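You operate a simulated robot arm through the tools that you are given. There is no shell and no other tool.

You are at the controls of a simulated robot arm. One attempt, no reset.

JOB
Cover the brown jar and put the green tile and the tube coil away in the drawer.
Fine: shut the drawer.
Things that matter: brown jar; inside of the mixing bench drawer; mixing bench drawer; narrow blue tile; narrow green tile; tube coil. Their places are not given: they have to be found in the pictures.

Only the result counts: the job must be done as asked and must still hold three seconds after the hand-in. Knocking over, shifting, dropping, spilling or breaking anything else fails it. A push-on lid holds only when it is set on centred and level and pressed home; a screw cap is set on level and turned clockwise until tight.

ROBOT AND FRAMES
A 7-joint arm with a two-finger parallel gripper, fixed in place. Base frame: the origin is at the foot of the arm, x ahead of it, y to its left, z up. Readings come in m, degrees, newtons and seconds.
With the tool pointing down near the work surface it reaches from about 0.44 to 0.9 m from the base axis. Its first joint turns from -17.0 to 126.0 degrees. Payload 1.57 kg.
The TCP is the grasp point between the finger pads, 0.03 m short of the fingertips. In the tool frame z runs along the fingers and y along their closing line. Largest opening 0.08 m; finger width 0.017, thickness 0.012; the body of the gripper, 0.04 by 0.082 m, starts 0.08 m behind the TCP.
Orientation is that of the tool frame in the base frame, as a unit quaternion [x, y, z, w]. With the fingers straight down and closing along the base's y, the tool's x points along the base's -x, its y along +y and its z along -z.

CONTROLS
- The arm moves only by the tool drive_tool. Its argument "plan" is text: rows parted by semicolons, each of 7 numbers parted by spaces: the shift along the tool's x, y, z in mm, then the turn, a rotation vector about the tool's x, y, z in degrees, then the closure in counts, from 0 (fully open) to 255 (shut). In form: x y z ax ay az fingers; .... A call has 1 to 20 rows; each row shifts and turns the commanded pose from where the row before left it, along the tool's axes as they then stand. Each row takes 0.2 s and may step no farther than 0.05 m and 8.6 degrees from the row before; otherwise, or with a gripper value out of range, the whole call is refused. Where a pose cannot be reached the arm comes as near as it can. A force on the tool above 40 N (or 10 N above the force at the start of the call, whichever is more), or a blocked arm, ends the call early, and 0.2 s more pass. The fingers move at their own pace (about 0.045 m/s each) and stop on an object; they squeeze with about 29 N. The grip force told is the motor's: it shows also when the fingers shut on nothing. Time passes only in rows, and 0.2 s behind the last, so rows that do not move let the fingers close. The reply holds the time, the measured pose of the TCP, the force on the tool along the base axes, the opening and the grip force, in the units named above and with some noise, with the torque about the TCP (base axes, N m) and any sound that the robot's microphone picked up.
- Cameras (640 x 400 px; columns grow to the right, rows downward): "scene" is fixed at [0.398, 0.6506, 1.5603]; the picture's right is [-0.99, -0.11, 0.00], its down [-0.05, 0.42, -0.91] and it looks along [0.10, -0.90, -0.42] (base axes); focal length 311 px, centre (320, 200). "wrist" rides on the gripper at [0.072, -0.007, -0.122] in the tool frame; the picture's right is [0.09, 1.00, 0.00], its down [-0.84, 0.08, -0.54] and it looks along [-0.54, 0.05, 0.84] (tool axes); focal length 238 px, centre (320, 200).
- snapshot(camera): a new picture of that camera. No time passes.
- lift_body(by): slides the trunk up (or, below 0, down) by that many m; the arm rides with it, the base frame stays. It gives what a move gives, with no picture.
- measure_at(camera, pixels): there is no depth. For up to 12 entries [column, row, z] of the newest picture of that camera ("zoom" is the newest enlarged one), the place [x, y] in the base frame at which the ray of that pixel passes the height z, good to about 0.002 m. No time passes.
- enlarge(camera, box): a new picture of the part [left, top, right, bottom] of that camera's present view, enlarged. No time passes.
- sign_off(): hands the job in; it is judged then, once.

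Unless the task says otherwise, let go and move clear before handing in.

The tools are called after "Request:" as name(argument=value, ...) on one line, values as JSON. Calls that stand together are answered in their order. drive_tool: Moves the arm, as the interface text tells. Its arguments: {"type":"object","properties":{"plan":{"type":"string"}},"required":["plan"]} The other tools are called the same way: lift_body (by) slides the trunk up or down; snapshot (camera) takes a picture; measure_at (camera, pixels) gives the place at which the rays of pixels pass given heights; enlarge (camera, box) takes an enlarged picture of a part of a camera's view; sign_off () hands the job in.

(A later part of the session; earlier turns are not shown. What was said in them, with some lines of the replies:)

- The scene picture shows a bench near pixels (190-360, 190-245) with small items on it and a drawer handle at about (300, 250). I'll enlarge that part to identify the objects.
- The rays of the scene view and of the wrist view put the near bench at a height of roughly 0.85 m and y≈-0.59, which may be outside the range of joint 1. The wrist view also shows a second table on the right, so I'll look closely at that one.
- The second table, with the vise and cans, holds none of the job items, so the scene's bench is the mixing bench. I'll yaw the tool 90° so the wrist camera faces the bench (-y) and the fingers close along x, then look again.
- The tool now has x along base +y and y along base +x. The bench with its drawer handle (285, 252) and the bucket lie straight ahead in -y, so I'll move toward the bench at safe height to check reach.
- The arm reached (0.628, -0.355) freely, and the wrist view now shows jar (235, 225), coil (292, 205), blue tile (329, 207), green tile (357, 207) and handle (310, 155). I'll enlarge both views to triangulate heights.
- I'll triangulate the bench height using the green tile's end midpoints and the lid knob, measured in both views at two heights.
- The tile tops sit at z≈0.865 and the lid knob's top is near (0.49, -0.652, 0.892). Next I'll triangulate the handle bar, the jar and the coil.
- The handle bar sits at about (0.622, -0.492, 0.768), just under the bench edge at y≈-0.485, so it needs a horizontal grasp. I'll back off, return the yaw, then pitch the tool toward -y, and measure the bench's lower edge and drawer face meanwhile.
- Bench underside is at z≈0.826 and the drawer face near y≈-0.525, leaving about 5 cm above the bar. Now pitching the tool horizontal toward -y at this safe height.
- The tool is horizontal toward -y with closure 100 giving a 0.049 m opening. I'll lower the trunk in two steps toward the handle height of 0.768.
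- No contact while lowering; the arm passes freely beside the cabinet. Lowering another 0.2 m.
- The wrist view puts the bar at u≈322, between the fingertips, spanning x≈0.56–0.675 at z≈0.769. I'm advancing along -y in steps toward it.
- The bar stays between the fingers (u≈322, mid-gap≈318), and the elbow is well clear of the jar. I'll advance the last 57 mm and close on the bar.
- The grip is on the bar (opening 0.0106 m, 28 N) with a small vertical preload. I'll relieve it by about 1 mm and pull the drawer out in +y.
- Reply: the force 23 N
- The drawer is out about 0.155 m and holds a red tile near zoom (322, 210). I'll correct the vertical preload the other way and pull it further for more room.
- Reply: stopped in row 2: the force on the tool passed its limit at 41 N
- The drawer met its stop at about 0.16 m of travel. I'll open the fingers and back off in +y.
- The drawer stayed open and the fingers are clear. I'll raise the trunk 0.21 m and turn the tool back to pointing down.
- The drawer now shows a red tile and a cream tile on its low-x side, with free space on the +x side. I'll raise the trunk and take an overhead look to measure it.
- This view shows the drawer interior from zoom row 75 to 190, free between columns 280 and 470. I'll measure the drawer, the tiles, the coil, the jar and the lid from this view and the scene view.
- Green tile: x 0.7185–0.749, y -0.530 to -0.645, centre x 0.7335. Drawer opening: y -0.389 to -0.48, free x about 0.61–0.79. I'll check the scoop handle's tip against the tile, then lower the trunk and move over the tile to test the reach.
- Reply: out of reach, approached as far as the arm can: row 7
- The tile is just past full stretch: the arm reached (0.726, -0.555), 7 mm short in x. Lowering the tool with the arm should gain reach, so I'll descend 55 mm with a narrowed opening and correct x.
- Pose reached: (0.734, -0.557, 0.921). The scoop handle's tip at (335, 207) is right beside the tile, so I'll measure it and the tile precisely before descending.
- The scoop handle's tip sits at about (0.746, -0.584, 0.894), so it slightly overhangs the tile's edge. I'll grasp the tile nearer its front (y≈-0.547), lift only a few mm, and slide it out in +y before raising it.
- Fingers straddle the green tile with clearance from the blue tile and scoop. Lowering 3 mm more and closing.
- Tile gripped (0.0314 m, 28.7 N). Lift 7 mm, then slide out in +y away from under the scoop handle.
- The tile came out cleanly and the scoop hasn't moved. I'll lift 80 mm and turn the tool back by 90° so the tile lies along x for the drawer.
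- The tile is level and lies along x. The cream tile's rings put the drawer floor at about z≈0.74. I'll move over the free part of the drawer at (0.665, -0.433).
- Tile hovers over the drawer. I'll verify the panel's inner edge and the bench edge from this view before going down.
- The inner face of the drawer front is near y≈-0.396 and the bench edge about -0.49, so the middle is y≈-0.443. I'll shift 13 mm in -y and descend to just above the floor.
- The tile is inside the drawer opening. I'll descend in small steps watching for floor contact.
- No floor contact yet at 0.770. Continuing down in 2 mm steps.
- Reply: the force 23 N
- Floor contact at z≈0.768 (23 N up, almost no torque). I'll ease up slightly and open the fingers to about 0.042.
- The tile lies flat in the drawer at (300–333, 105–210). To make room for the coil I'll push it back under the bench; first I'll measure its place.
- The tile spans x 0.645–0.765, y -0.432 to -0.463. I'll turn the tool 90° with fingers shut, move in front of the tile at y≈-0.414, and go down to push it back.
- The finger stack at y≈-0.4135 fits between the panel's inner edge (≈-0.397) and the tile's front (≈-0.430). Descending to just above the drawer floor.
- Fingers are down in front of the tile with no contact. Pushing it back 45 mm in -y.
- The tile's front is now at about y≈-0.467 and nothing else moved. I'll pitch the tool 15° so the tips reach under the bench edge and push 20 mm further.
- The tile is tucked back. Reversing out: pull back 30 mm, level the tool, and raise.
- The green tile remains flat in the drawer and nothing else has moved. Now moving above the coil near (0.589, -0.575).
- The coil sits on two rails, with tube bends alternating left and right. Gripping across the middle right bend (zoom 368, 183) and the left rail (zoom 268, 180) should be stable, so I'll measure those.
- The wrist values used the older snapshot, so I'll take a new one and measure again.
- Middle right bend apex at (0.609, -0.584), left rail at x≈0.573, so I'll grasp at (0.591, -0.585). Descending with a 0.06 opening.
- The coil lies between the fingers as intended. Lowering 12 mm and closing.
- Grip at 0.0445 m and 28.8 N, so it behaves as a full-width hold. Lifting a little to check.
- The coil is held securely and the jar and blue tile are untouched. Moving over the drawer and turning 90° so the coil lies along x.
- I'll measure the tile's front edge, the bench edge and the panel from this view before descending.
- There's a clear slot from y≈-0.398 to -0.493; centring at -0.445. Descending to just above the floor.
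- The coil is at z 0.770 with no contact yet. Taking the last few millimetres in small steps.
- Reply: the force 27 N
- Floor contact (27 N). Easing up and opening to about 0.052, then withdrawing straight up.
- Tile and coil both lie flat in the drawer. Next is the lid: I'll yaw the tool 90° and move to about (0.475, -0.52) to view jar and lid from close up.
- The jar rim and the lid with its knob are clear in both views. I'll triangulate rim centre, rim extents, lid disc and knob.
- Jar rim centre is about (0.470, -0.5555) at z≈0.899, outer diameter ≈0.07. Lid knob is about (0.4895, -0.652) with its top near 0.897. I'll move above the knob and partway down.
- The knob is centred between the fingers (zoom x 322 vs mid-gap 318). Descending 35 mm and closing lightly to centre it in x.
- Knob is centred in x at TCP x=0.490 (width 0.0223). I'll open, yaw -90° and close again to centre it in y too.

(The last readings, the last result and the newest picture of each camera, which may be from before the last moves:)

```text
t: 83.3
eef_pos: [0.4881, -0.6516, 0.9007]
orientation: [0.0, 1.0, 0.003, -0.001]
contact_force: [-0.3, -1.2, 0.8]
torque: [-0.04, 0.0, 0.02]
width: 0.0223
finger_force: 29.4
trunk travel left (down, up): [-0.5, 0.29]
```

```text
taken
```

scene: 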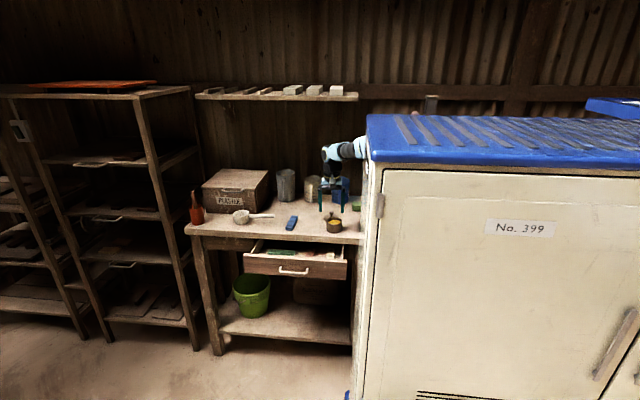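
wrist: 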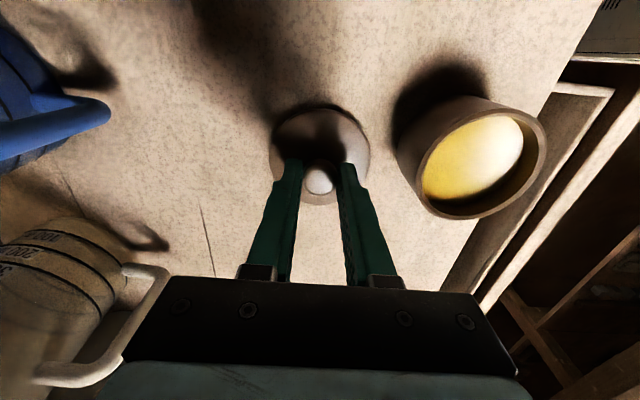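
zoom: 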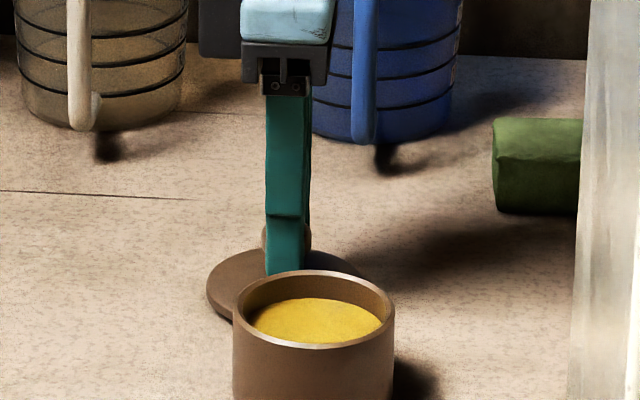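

The knob is now centred in both axes. I'll measure the jar rim again from this view for an independent estimate.

Request:
enlarge(camera="wrist", box=[380, 70, 580, 230])

```text
2.50 times, centred on (480, 150) of wrist
```

zoom: 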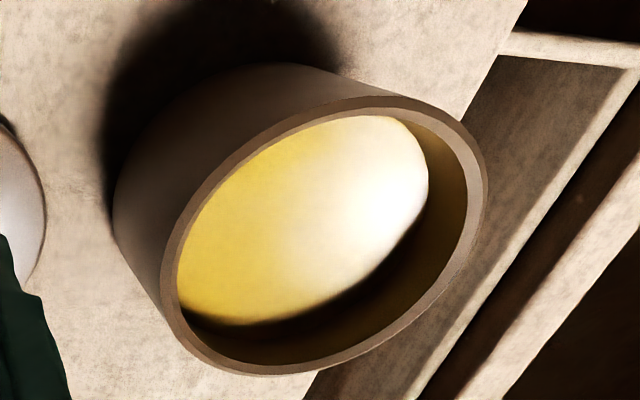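

Request:
measure_at(camera="zoom", pixels=[[160, 285, 0.899], [487, 180, 0.899], [380, 97, 0.899], [262, 375, 0.899], [222, 175, 0.899], [425, 307, 0.899], [175, 325, 0.899], [465, 130, 0.899], [300, 118, 0.899], [350, 357, 0.899]])

```text
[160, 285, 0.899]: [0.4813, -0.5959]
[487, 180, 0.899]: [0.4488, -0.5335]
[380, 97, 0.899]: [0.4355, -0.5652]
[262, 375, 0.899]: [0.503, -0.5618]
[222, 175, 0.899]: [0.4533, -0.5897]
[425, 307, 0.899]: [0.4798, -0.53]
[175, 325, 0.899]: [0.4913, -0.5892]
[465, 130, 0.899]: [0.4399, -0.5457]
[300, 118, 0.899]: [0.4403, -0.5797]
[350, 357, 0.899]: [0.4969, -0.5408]
```

Combining the three views, the jar rim centre is about (0.4697, -0.5595) at z≈0.8955. I'll lift the lid and hover it over the jar.

Request:
drive_tool(plan="0 0 -10 0 0 0 255; 0 0 -20 0 0 0 255; 0 0 -25 0 0 0 255; 0 0 -20 0 0 0 255; 5 23 0 0 0 0 255; 5 23 0 0 0 0 255; 5 23 0 0 0 0 255; 4.5 23 0 0 0 0 255; 0 0 0 0 0 0 255")

Request:
enlarge(camera="scene", box=[310, 190, 360, 230])

Request:
snapshot(camera="wrist")

```text
t: 85.3
eef_pos: [0.4689, -0.5587, 0.9752]
orientation: [0.0, 1.0, 0.003, -0.001]
contact_force: [0.7, -1.0, -0.8]
torque: [-0.05, -0.01, 0.0]
width: 0.0223
finger_force: 29.1
trunk travel left (down, up): [-0.5, 0.29]
```

```text
10.00 times, centred on (335, 210) of scene
```

zoom: 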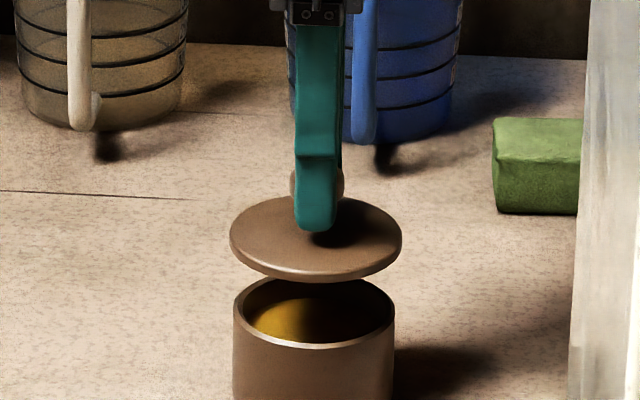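

```text
taken
```

wrist: 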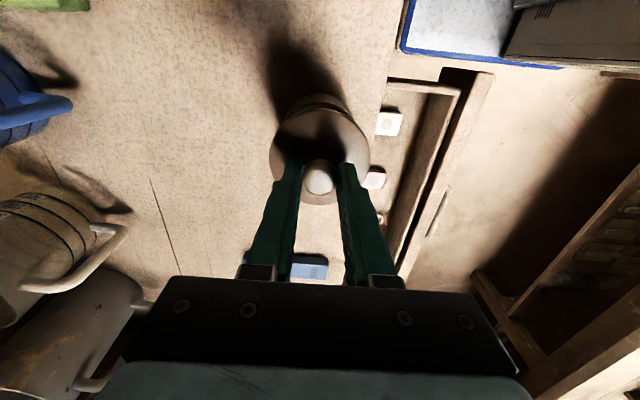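

Scene view: lid extents 229–403 (centre 316) against rim 233–395 (centre 314), nearly perfect in x allowing for perspective. I'll enlarge the wrist view to check y.

Request:
enlarge(camera="wrist", box=[250, 60, 390, 210])

```text
2.67 times, centred on (320, 135) of wrist
```

zoom: 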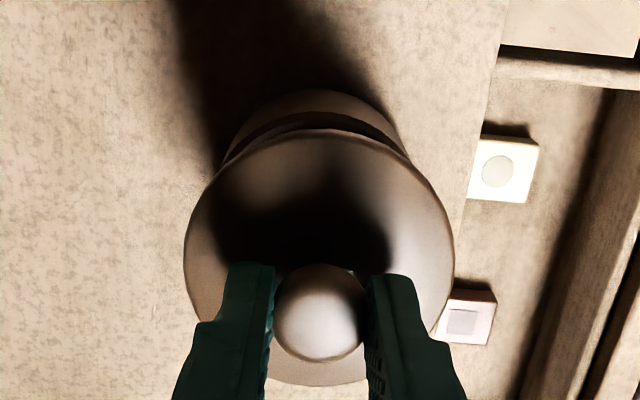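

Both views agree the lid is centred to within about 1 mm. Descending 25 mm and rechecking.

Request:
drive_tool(plan="0 0 10 0 0 0 255; 0 0 10 0 0 0 255; 0 0 5 0 0 0 255; 0 0 0 0 0 0 255")

Request:
enlarge(camera="scene", box=[317, 205, 352, 235])

Request:
enlarge(camera="wrist", box=[250, 60, 390, 210])

```text
t: 86.3
eef_pos: [0.47, -0.5596, 0.9512]
orientation: [0.0, 1.0, 0.002, -0.002]
contact_force: [-0.1, -0.4, 0.2]
torque: [0.04, 0.03, 0.0]
width: 0.0224
finger_force: 29.2
trunk travel left (down, up): [-0.5, 0.29]
```

```text
13.33 times, centred on (334, 220) of scene
```

zoom: 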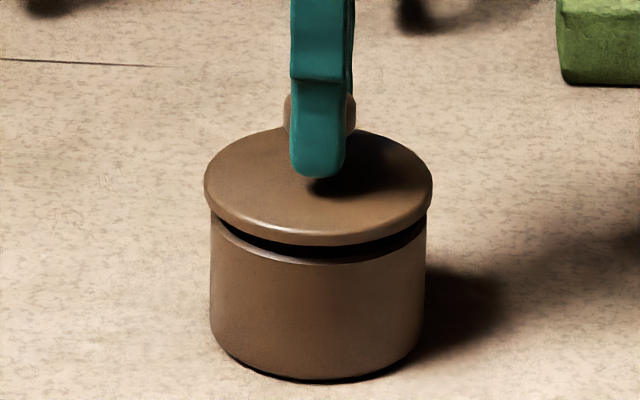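

```text
2.67 times, centred on (320, 135) of wrist
```

zoom: 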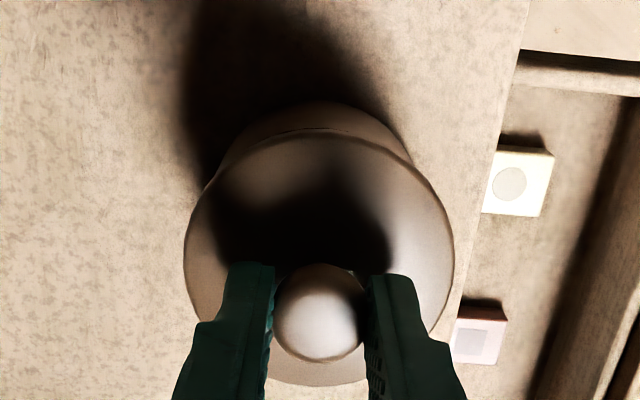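

Request:
measure_at(camera="zoom", pixels=[[318, 263, 0.8955], [318, 263, 0.899], [318, 245, 0.903], [318, 245, 0.905], [318, 380, 0.852], [210, 230, 0.8955], [427, 230, 0.8955], [204, 185, 0.91], [433, 185, 0.91]])

```text
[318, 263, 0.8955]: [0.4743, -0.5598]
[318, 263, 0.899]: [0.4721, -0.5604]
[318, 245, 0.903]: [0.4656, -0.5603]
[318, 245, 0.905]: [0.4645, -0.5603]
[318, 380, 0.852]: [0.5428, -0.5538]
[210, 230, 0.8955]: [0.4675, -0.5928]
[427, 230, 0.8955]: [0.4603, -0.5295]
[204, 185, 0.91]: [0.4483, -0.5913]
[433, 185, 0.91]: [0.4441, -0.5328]
```

Request:
measure_at(camera="scene", pixels=[[333.85, 224.73, 0.8955], [333.85, 224.73, 0.899], [333.85, 223.38, 0.903], [333.85, 223.38, 0.906], [333.85, 233.5, 0.852]])

```text
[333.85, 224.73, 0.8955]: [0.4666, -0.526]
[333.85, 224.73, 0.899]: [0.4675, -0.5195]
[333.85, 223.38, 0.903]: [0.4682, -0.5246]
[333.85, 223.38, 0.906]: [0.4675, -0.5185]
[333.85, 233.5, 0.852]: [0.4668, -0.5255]
```

The jar base front gives a centre of y≈-0.5605 against the TCP's -0.5596. I'll shift 0.5 mm and lower in small steps onto the rim.

Request:
drive_tool(plan="0 -0.6 2 0 0 0 255; 0 0 2 0 0 0 255; 0 0 1.5 0 0 0 255; 0 0 1 0 0 0 255; 0 0 0 0 0 0 255")

Request:
enlarge(camera="scene", box=[317, 205, 352, 235])

```text
t: 87.5
eef_pos: [0.47, -0.5584, 0.9433]
orientation: [0.0, 1.0, 0.002, -0.002]
contact_force: [0.3, 0.5, -0.5]
torque: [-0.02, 0.01, -0.01]
width: 0.0224
finger_force: 29.2
trunk travel left (down, up): [-0.5, 0.29]
```

```text
13.33 times, centred on (334, 220) of scene
```

zoom: 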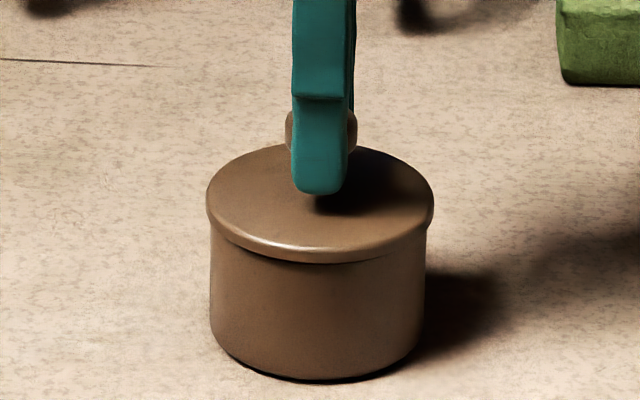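

Lid is just above the rim, with centre 320.5 against 318.5 for the jar, so I'll correct 0.5 mm in x. Continuing down in 1 mm steps to seat it.

Request:
drive_tool(plan="-0.5 0 1 0 0 0 255; 0 0 1 0 0 0 255; 0 0 1 0 0 0 255; 0 0 1 0 0 0 255; 0 0 0 0 0 0 255")

Request:
enlarge(camera="scene", box=[317, 205, 352, 235])

```text
t: 88.7
eef_pos: [0.4703, -0.5593, 0.9428]
orientation: [0.0, 1.0, 0.001, 0.0]
contact_force: [-1.7, 1.7, 28.3]
torque: [0.05, 0.15, -0.01]
width: 0.0223
finger_force: 28.7
trunk travel left (down, up): [-0.5, 0.29]
heard: snap
```

```text
13.33 times, centred on (334, 220) of scene
```

zoom: 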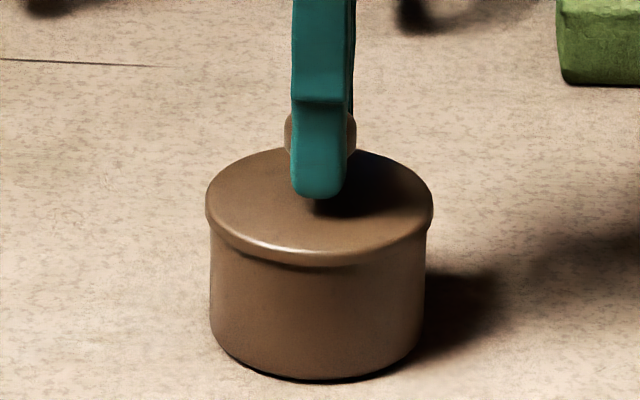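

A snap was heard at 28 N: the lid is home, centred and level. I'll relax the pressure, open, and retreat straight up.

Request:
drive_tool(plan="0 0 -3 0 0 0 255; 0 0 0 0 0 0 128; 0 0 0 0 0 0 128; 0 0 0 0 0 0 128; 0 0 -15 0 0 0 128; 0 0 -25 0 0 0 128; 0 0 -30 0 0 0 128; 0 0 -30 0 0 0 128")

Request:
enlarge(camera="scene", box=[300, 195, 370, 240])

```text
t: 90.5
eef_pos: [0.4703, -0.5613, 1.0425]
orientation: [0.0, 1.0, 0.003, -0.001]
contact_force: [-0.4, -0.8, 0.7]
torque: [0.02, -0.02, 0.01]
width: 0.0399
finger_force: 0.1
trunk travel left (down, up): [-0.5, 0.29]
```

```text
8.89 times, centred on (335, 218) of scene
```

zoom: 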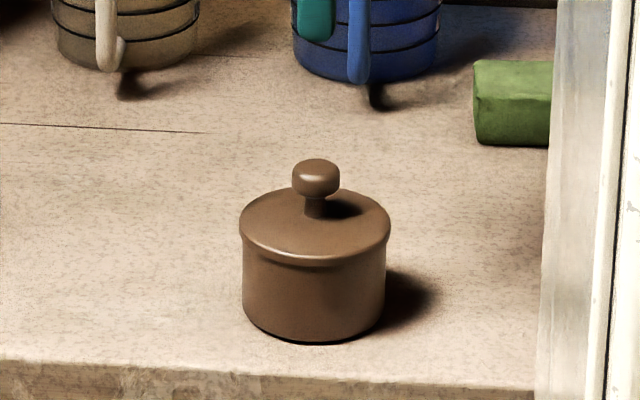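

The jar is closed and stands level. Now for the drawer: I'll move back to (0.62, -0.22), pitch the tool horizontal, and lower the trunk to handle height as before.

Request:
drive_tool(plan="-16.5 38 5 0 0 0 100; -16.5 38 7 0 0 0 100; -16.5 38 7 0 0 0 100; -16.5 38 7 0 0 0 100; -16.5 38 7 0 0 0 100; -16.5 38 7 0 0 0 100; -16.5 38 7 0 0 0 100; -16.5 38 7 0 0 0 100; -16.5 38 7 0 0 0 100")

Request:
drive_tool(plan="0 0 0 8 0 0 100; 0 0 0 8 0 0 100; 0 0 0 8 0 0 100; 0 0 0 8 0 0 100; 0 0 0 8 0 0 100; 0 0 0 8 0 0 100; 0 0 0 8 0 0 100; 0 0 0 8 0 0 100; 0 0 0 8 0 0 100; 0 0 0 8 0 0 100; 0 0 0 8 0 0 100; 0 0 0 2 0 0 100")

```text
t: 92.5
eef_pos: [0.6191, -0.2176, 0.9834]
orientation: [0.001, 1.0, 0.003, -0.001]
contact_force: [-0.5, 0.1, 0.5]
torque: [-0.01, -0.02, -0.01]
width: 0.0489
finger_force: 0.1
trunk travel left (down, up): [-0.5, 0.29]
```

```text
t: 95.1
eef_pos: [0.6179, -0.2179, 0.984]
orientation: [-0.002, 0.709, -0.706, -0.001]
contact_force: [-0.3, -0.4, 1.2]
torque: [-0.02, -0.03, 0.02]
width: 0.0483
finger_force: 0.2
trunk travel left (down, up): [-0.5, 0.29]
```

Tool is horizontal at z 0.984. Lowering the trunk 0.214 m to handle height.

Request:
lift_body(by=-0.214)

Request:
snapshot(camera="wrist")

Request:
enlarge(camera="scene", box=[230, 200, 390, 300])

```text
t: 97.4
eef_pos: [0.6188, -0.2184, 0.7691]
orientation: [-0.002, 0.709, -0.705, -0.002]
contact_force: [-0.4, 0.0, 0.8]
torque: [0.0, 0.01, -0.01]
width: 0.0487
finger_force: 0.1
trunk travel left (down, up): [-0.286, 0.504]
```

```text
taken
```

wrist: 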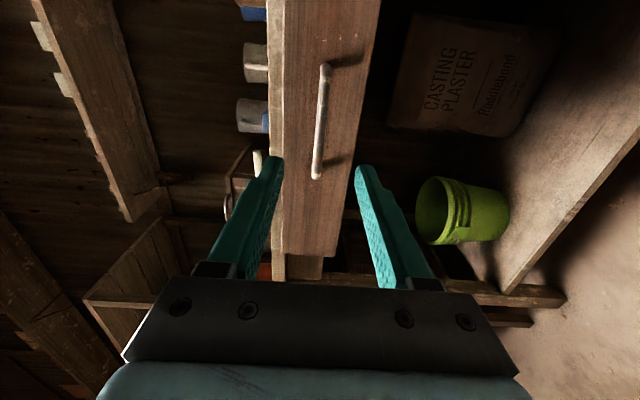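

```text
4.00 times, centred on (310, 250) of scene
```

zoom: 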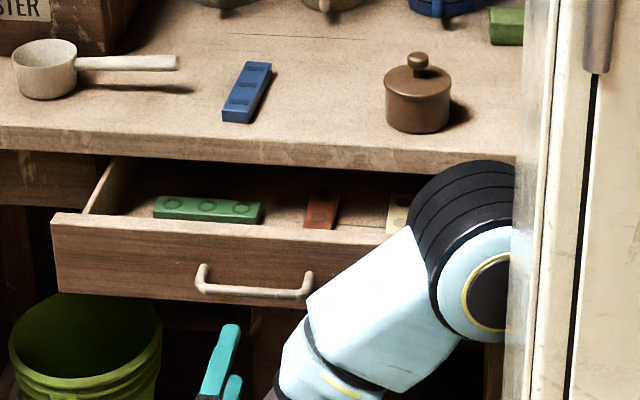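

The bar is again at u≈322 between the fingers. Advancing 104 mm, 2 mm higher than before, and closing on it.

Request:
drive_tool(plan="0 -2 35 0 0 0 100; 0 0 35 0 0 0 100; 0 0 20 0 0 0 100; 0 0 14 0 0 0 100; 0 0 0 0 0 0 255; 0 0 0 0 0 0 255; 0 0 0 0 0 0 255; 0 0 0 0 0 0 255")

```text
t: 99.2
eef_pos: [0.619, -0.3213, 0.7677]
orientation: [-0.001, 0.71, -0.704, -0.002]
contact_force: [-2.7, 0.0, -22.3]
torque: [0.46, -0.22, 0.3]
width: 0.0107
finger_force: 28.4
trunk travel left (down, up): [-0.286, 0.504]
```

Gripped, with the bar pulling the tool down about 22 N. I'll lower 3 mm and start pushing the drawer in gently.

Request:
drive_tool(plan="0 3 0 0 0 0 255; 0 0 5 0 0 0 255; 0 0 10 0 0 0 255")

```text
t: 100.0
eef_pos: [0.6193, -0.3358, 0.7684]
orientation: [-0.001, 0.708, -0.706, 0.0]
contact_force: [1.4, 0.9, -6.0]
torque: [0.11, -0.1, -0.84]
width: 0.0107
finger_force: 28.6
trunk travel left (down, up): [-0.286, 0.504]
```

Vertical load dropped to 6 N and the drawer is moving. Pushing it in at 12 mm per row.

Request:
drive_tool(plan="0 0 12 0 0 0 255; 0 0 12 0 0 0 255; 0 0 12 0 0 0 255; 0 0 12 0 0 0 255; 0 0 12 0 0 0 255; 0 0 12 0 0 0 255; 0 0 12 0 0 0 255; 0 0 12 0 0 0 255; 0 0 12 0 0 0 255; 0 0 12 0 0 0 255; 0 0 12 0 0 0 255; 0 0 8 0 0 0 255")

Request:
enlarge(camera="scene", box=[230, 200, 390, 300])

```text
t: 102.6
eef_pos: [0.6188, -0.4772, 0.7678]
orientation: [-0.001, 0.708, -0.706, 0.0]
contact_force: [6.0, 8.4, 17.6]
torque: [-0.39, -0.06, -0.05]
width: 0.0107
finger_force: 28.2
trunk travel left (down, up): [-0.286, 0.504]
```

```text
4.00 times, centred on (310, 250) of scene
```

zoom: 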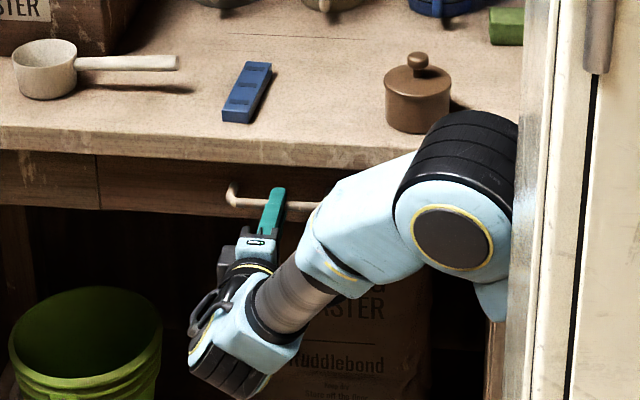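

The drawer looks shut, with a light 8 N reaction in y. I'll relieve z and push a few more millimetres to be sure it's fully home.

Request:
drive_tool(plan="0 -2 0 0 0 0 255; 0 0 2 0 0 0 255; 0 0 2 0 0 0 255; 0 0 2 0 0 0 255; 0 0 0 0 0 0 255")

Request:
enlarge(camera="scene", box=[230, 200, 390, 300])

```text
t: 103.8
eef_pos: [0.6187, -0.4817, 0.7669]
orientation: [-0.002, 0.709, -0.705, 0.0]
contact_force: [-0.2, 28.0, -0.1]
torque: [0.03, -0.17, 0.02]
width: 0.0109
finger_force: 28.2
trunk travel left (down, up): [-0.286, 0.504]
```

```text
4.00 times, centred on (310, 250) of scene
```

zoom: 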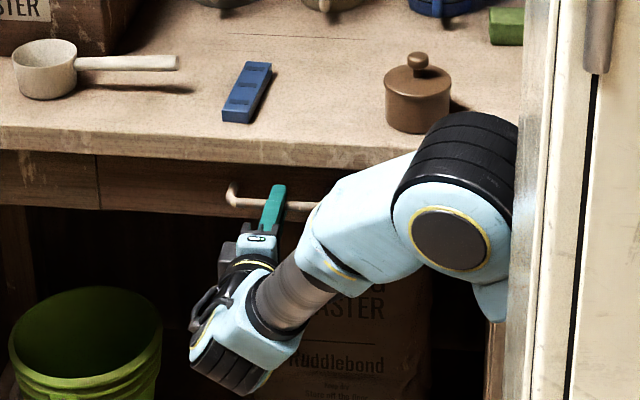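

28 N at y=-0.4817, the same place as when it was first closed, so the drawer is fully shut. Opening the fingers and backing off.

Request:
drive_tool(plan="0 0 -3 0 0 0 255; 0 0 0 0 0 0 100; 0 0 0 0 0 0 100; 0 0 0 0 0 0 100; 0 0 0 0 0 0 100; 0 0 -20 0 0 0 100; 0 0 -35 0 0 0 100; 0 0 -40 0 0 0 100; 0 0 -40 0 0 0 100; 0 0 -40 0 0 0 100; 0 0 -40 0 0 0 100; 0 0 -40 0 0 0 100")

Request:
snapshot(camera="scene")

Request:
enlarge(camera="scene", box=[180, 170, 380, 290])

Request:
snapshot(camera="wrist")

```text
t: 106.4
eef_pos: [0.6181, -0.2252, 0.7704]
orientation: [-0.001, 0.709, -0.705, -0.001]
contact_force: [-0.4, 0.2, -0.1]
torque: [0.01, -0.05, 0.01]
width: 0.0486
finger_force: 0.1
trunk travel left (down, up): [-0.286, 0.504]
```

```text
taken
```

scene: 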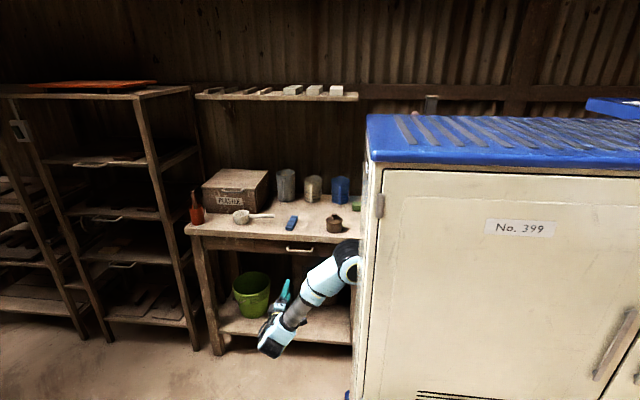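

```text
3.20 times, centred on (280, 230) of scene
```

zoom: 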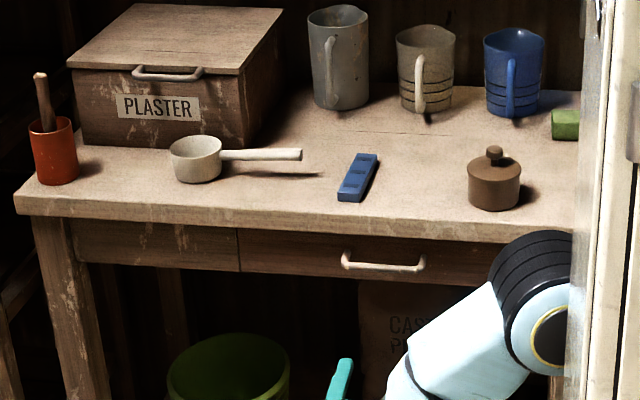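

```text
taken
```

wrist: 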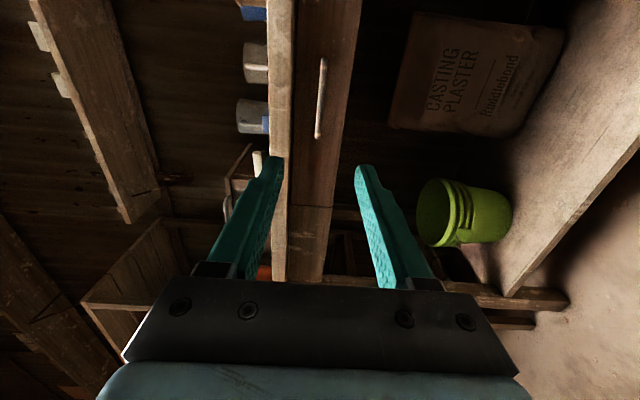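

The last pictures show the drawer flush, with its handle back at (300, 250), the jar lidded at (335, 224), and the blue tile, scoop, mugs and box where they started. The arm is clear, so I'm handing the job in.

Request:
sign_off()

```text
The job is handed in.
```

The job is done and handed in; I haven't seen the judge's result.

- **Brown jar:** its lid is on, centred and level. It gave an audible snap when pressed home.
- **Drawer contents:** the green tile and the tube coil both lie flat inside, next to the red and cream tiles that were already there. I pushed the green tile towards the back to make room for the coil.
- **Drawer:** it is shut. The handle stopped at the same place as when I first gripped it, and the last picture shows the front flush with the bench.
- **Everything else:** in the last picture the blue tile, scoop, mugs and plaster box are where they started. The arm had let go and backed clear before hand-in.
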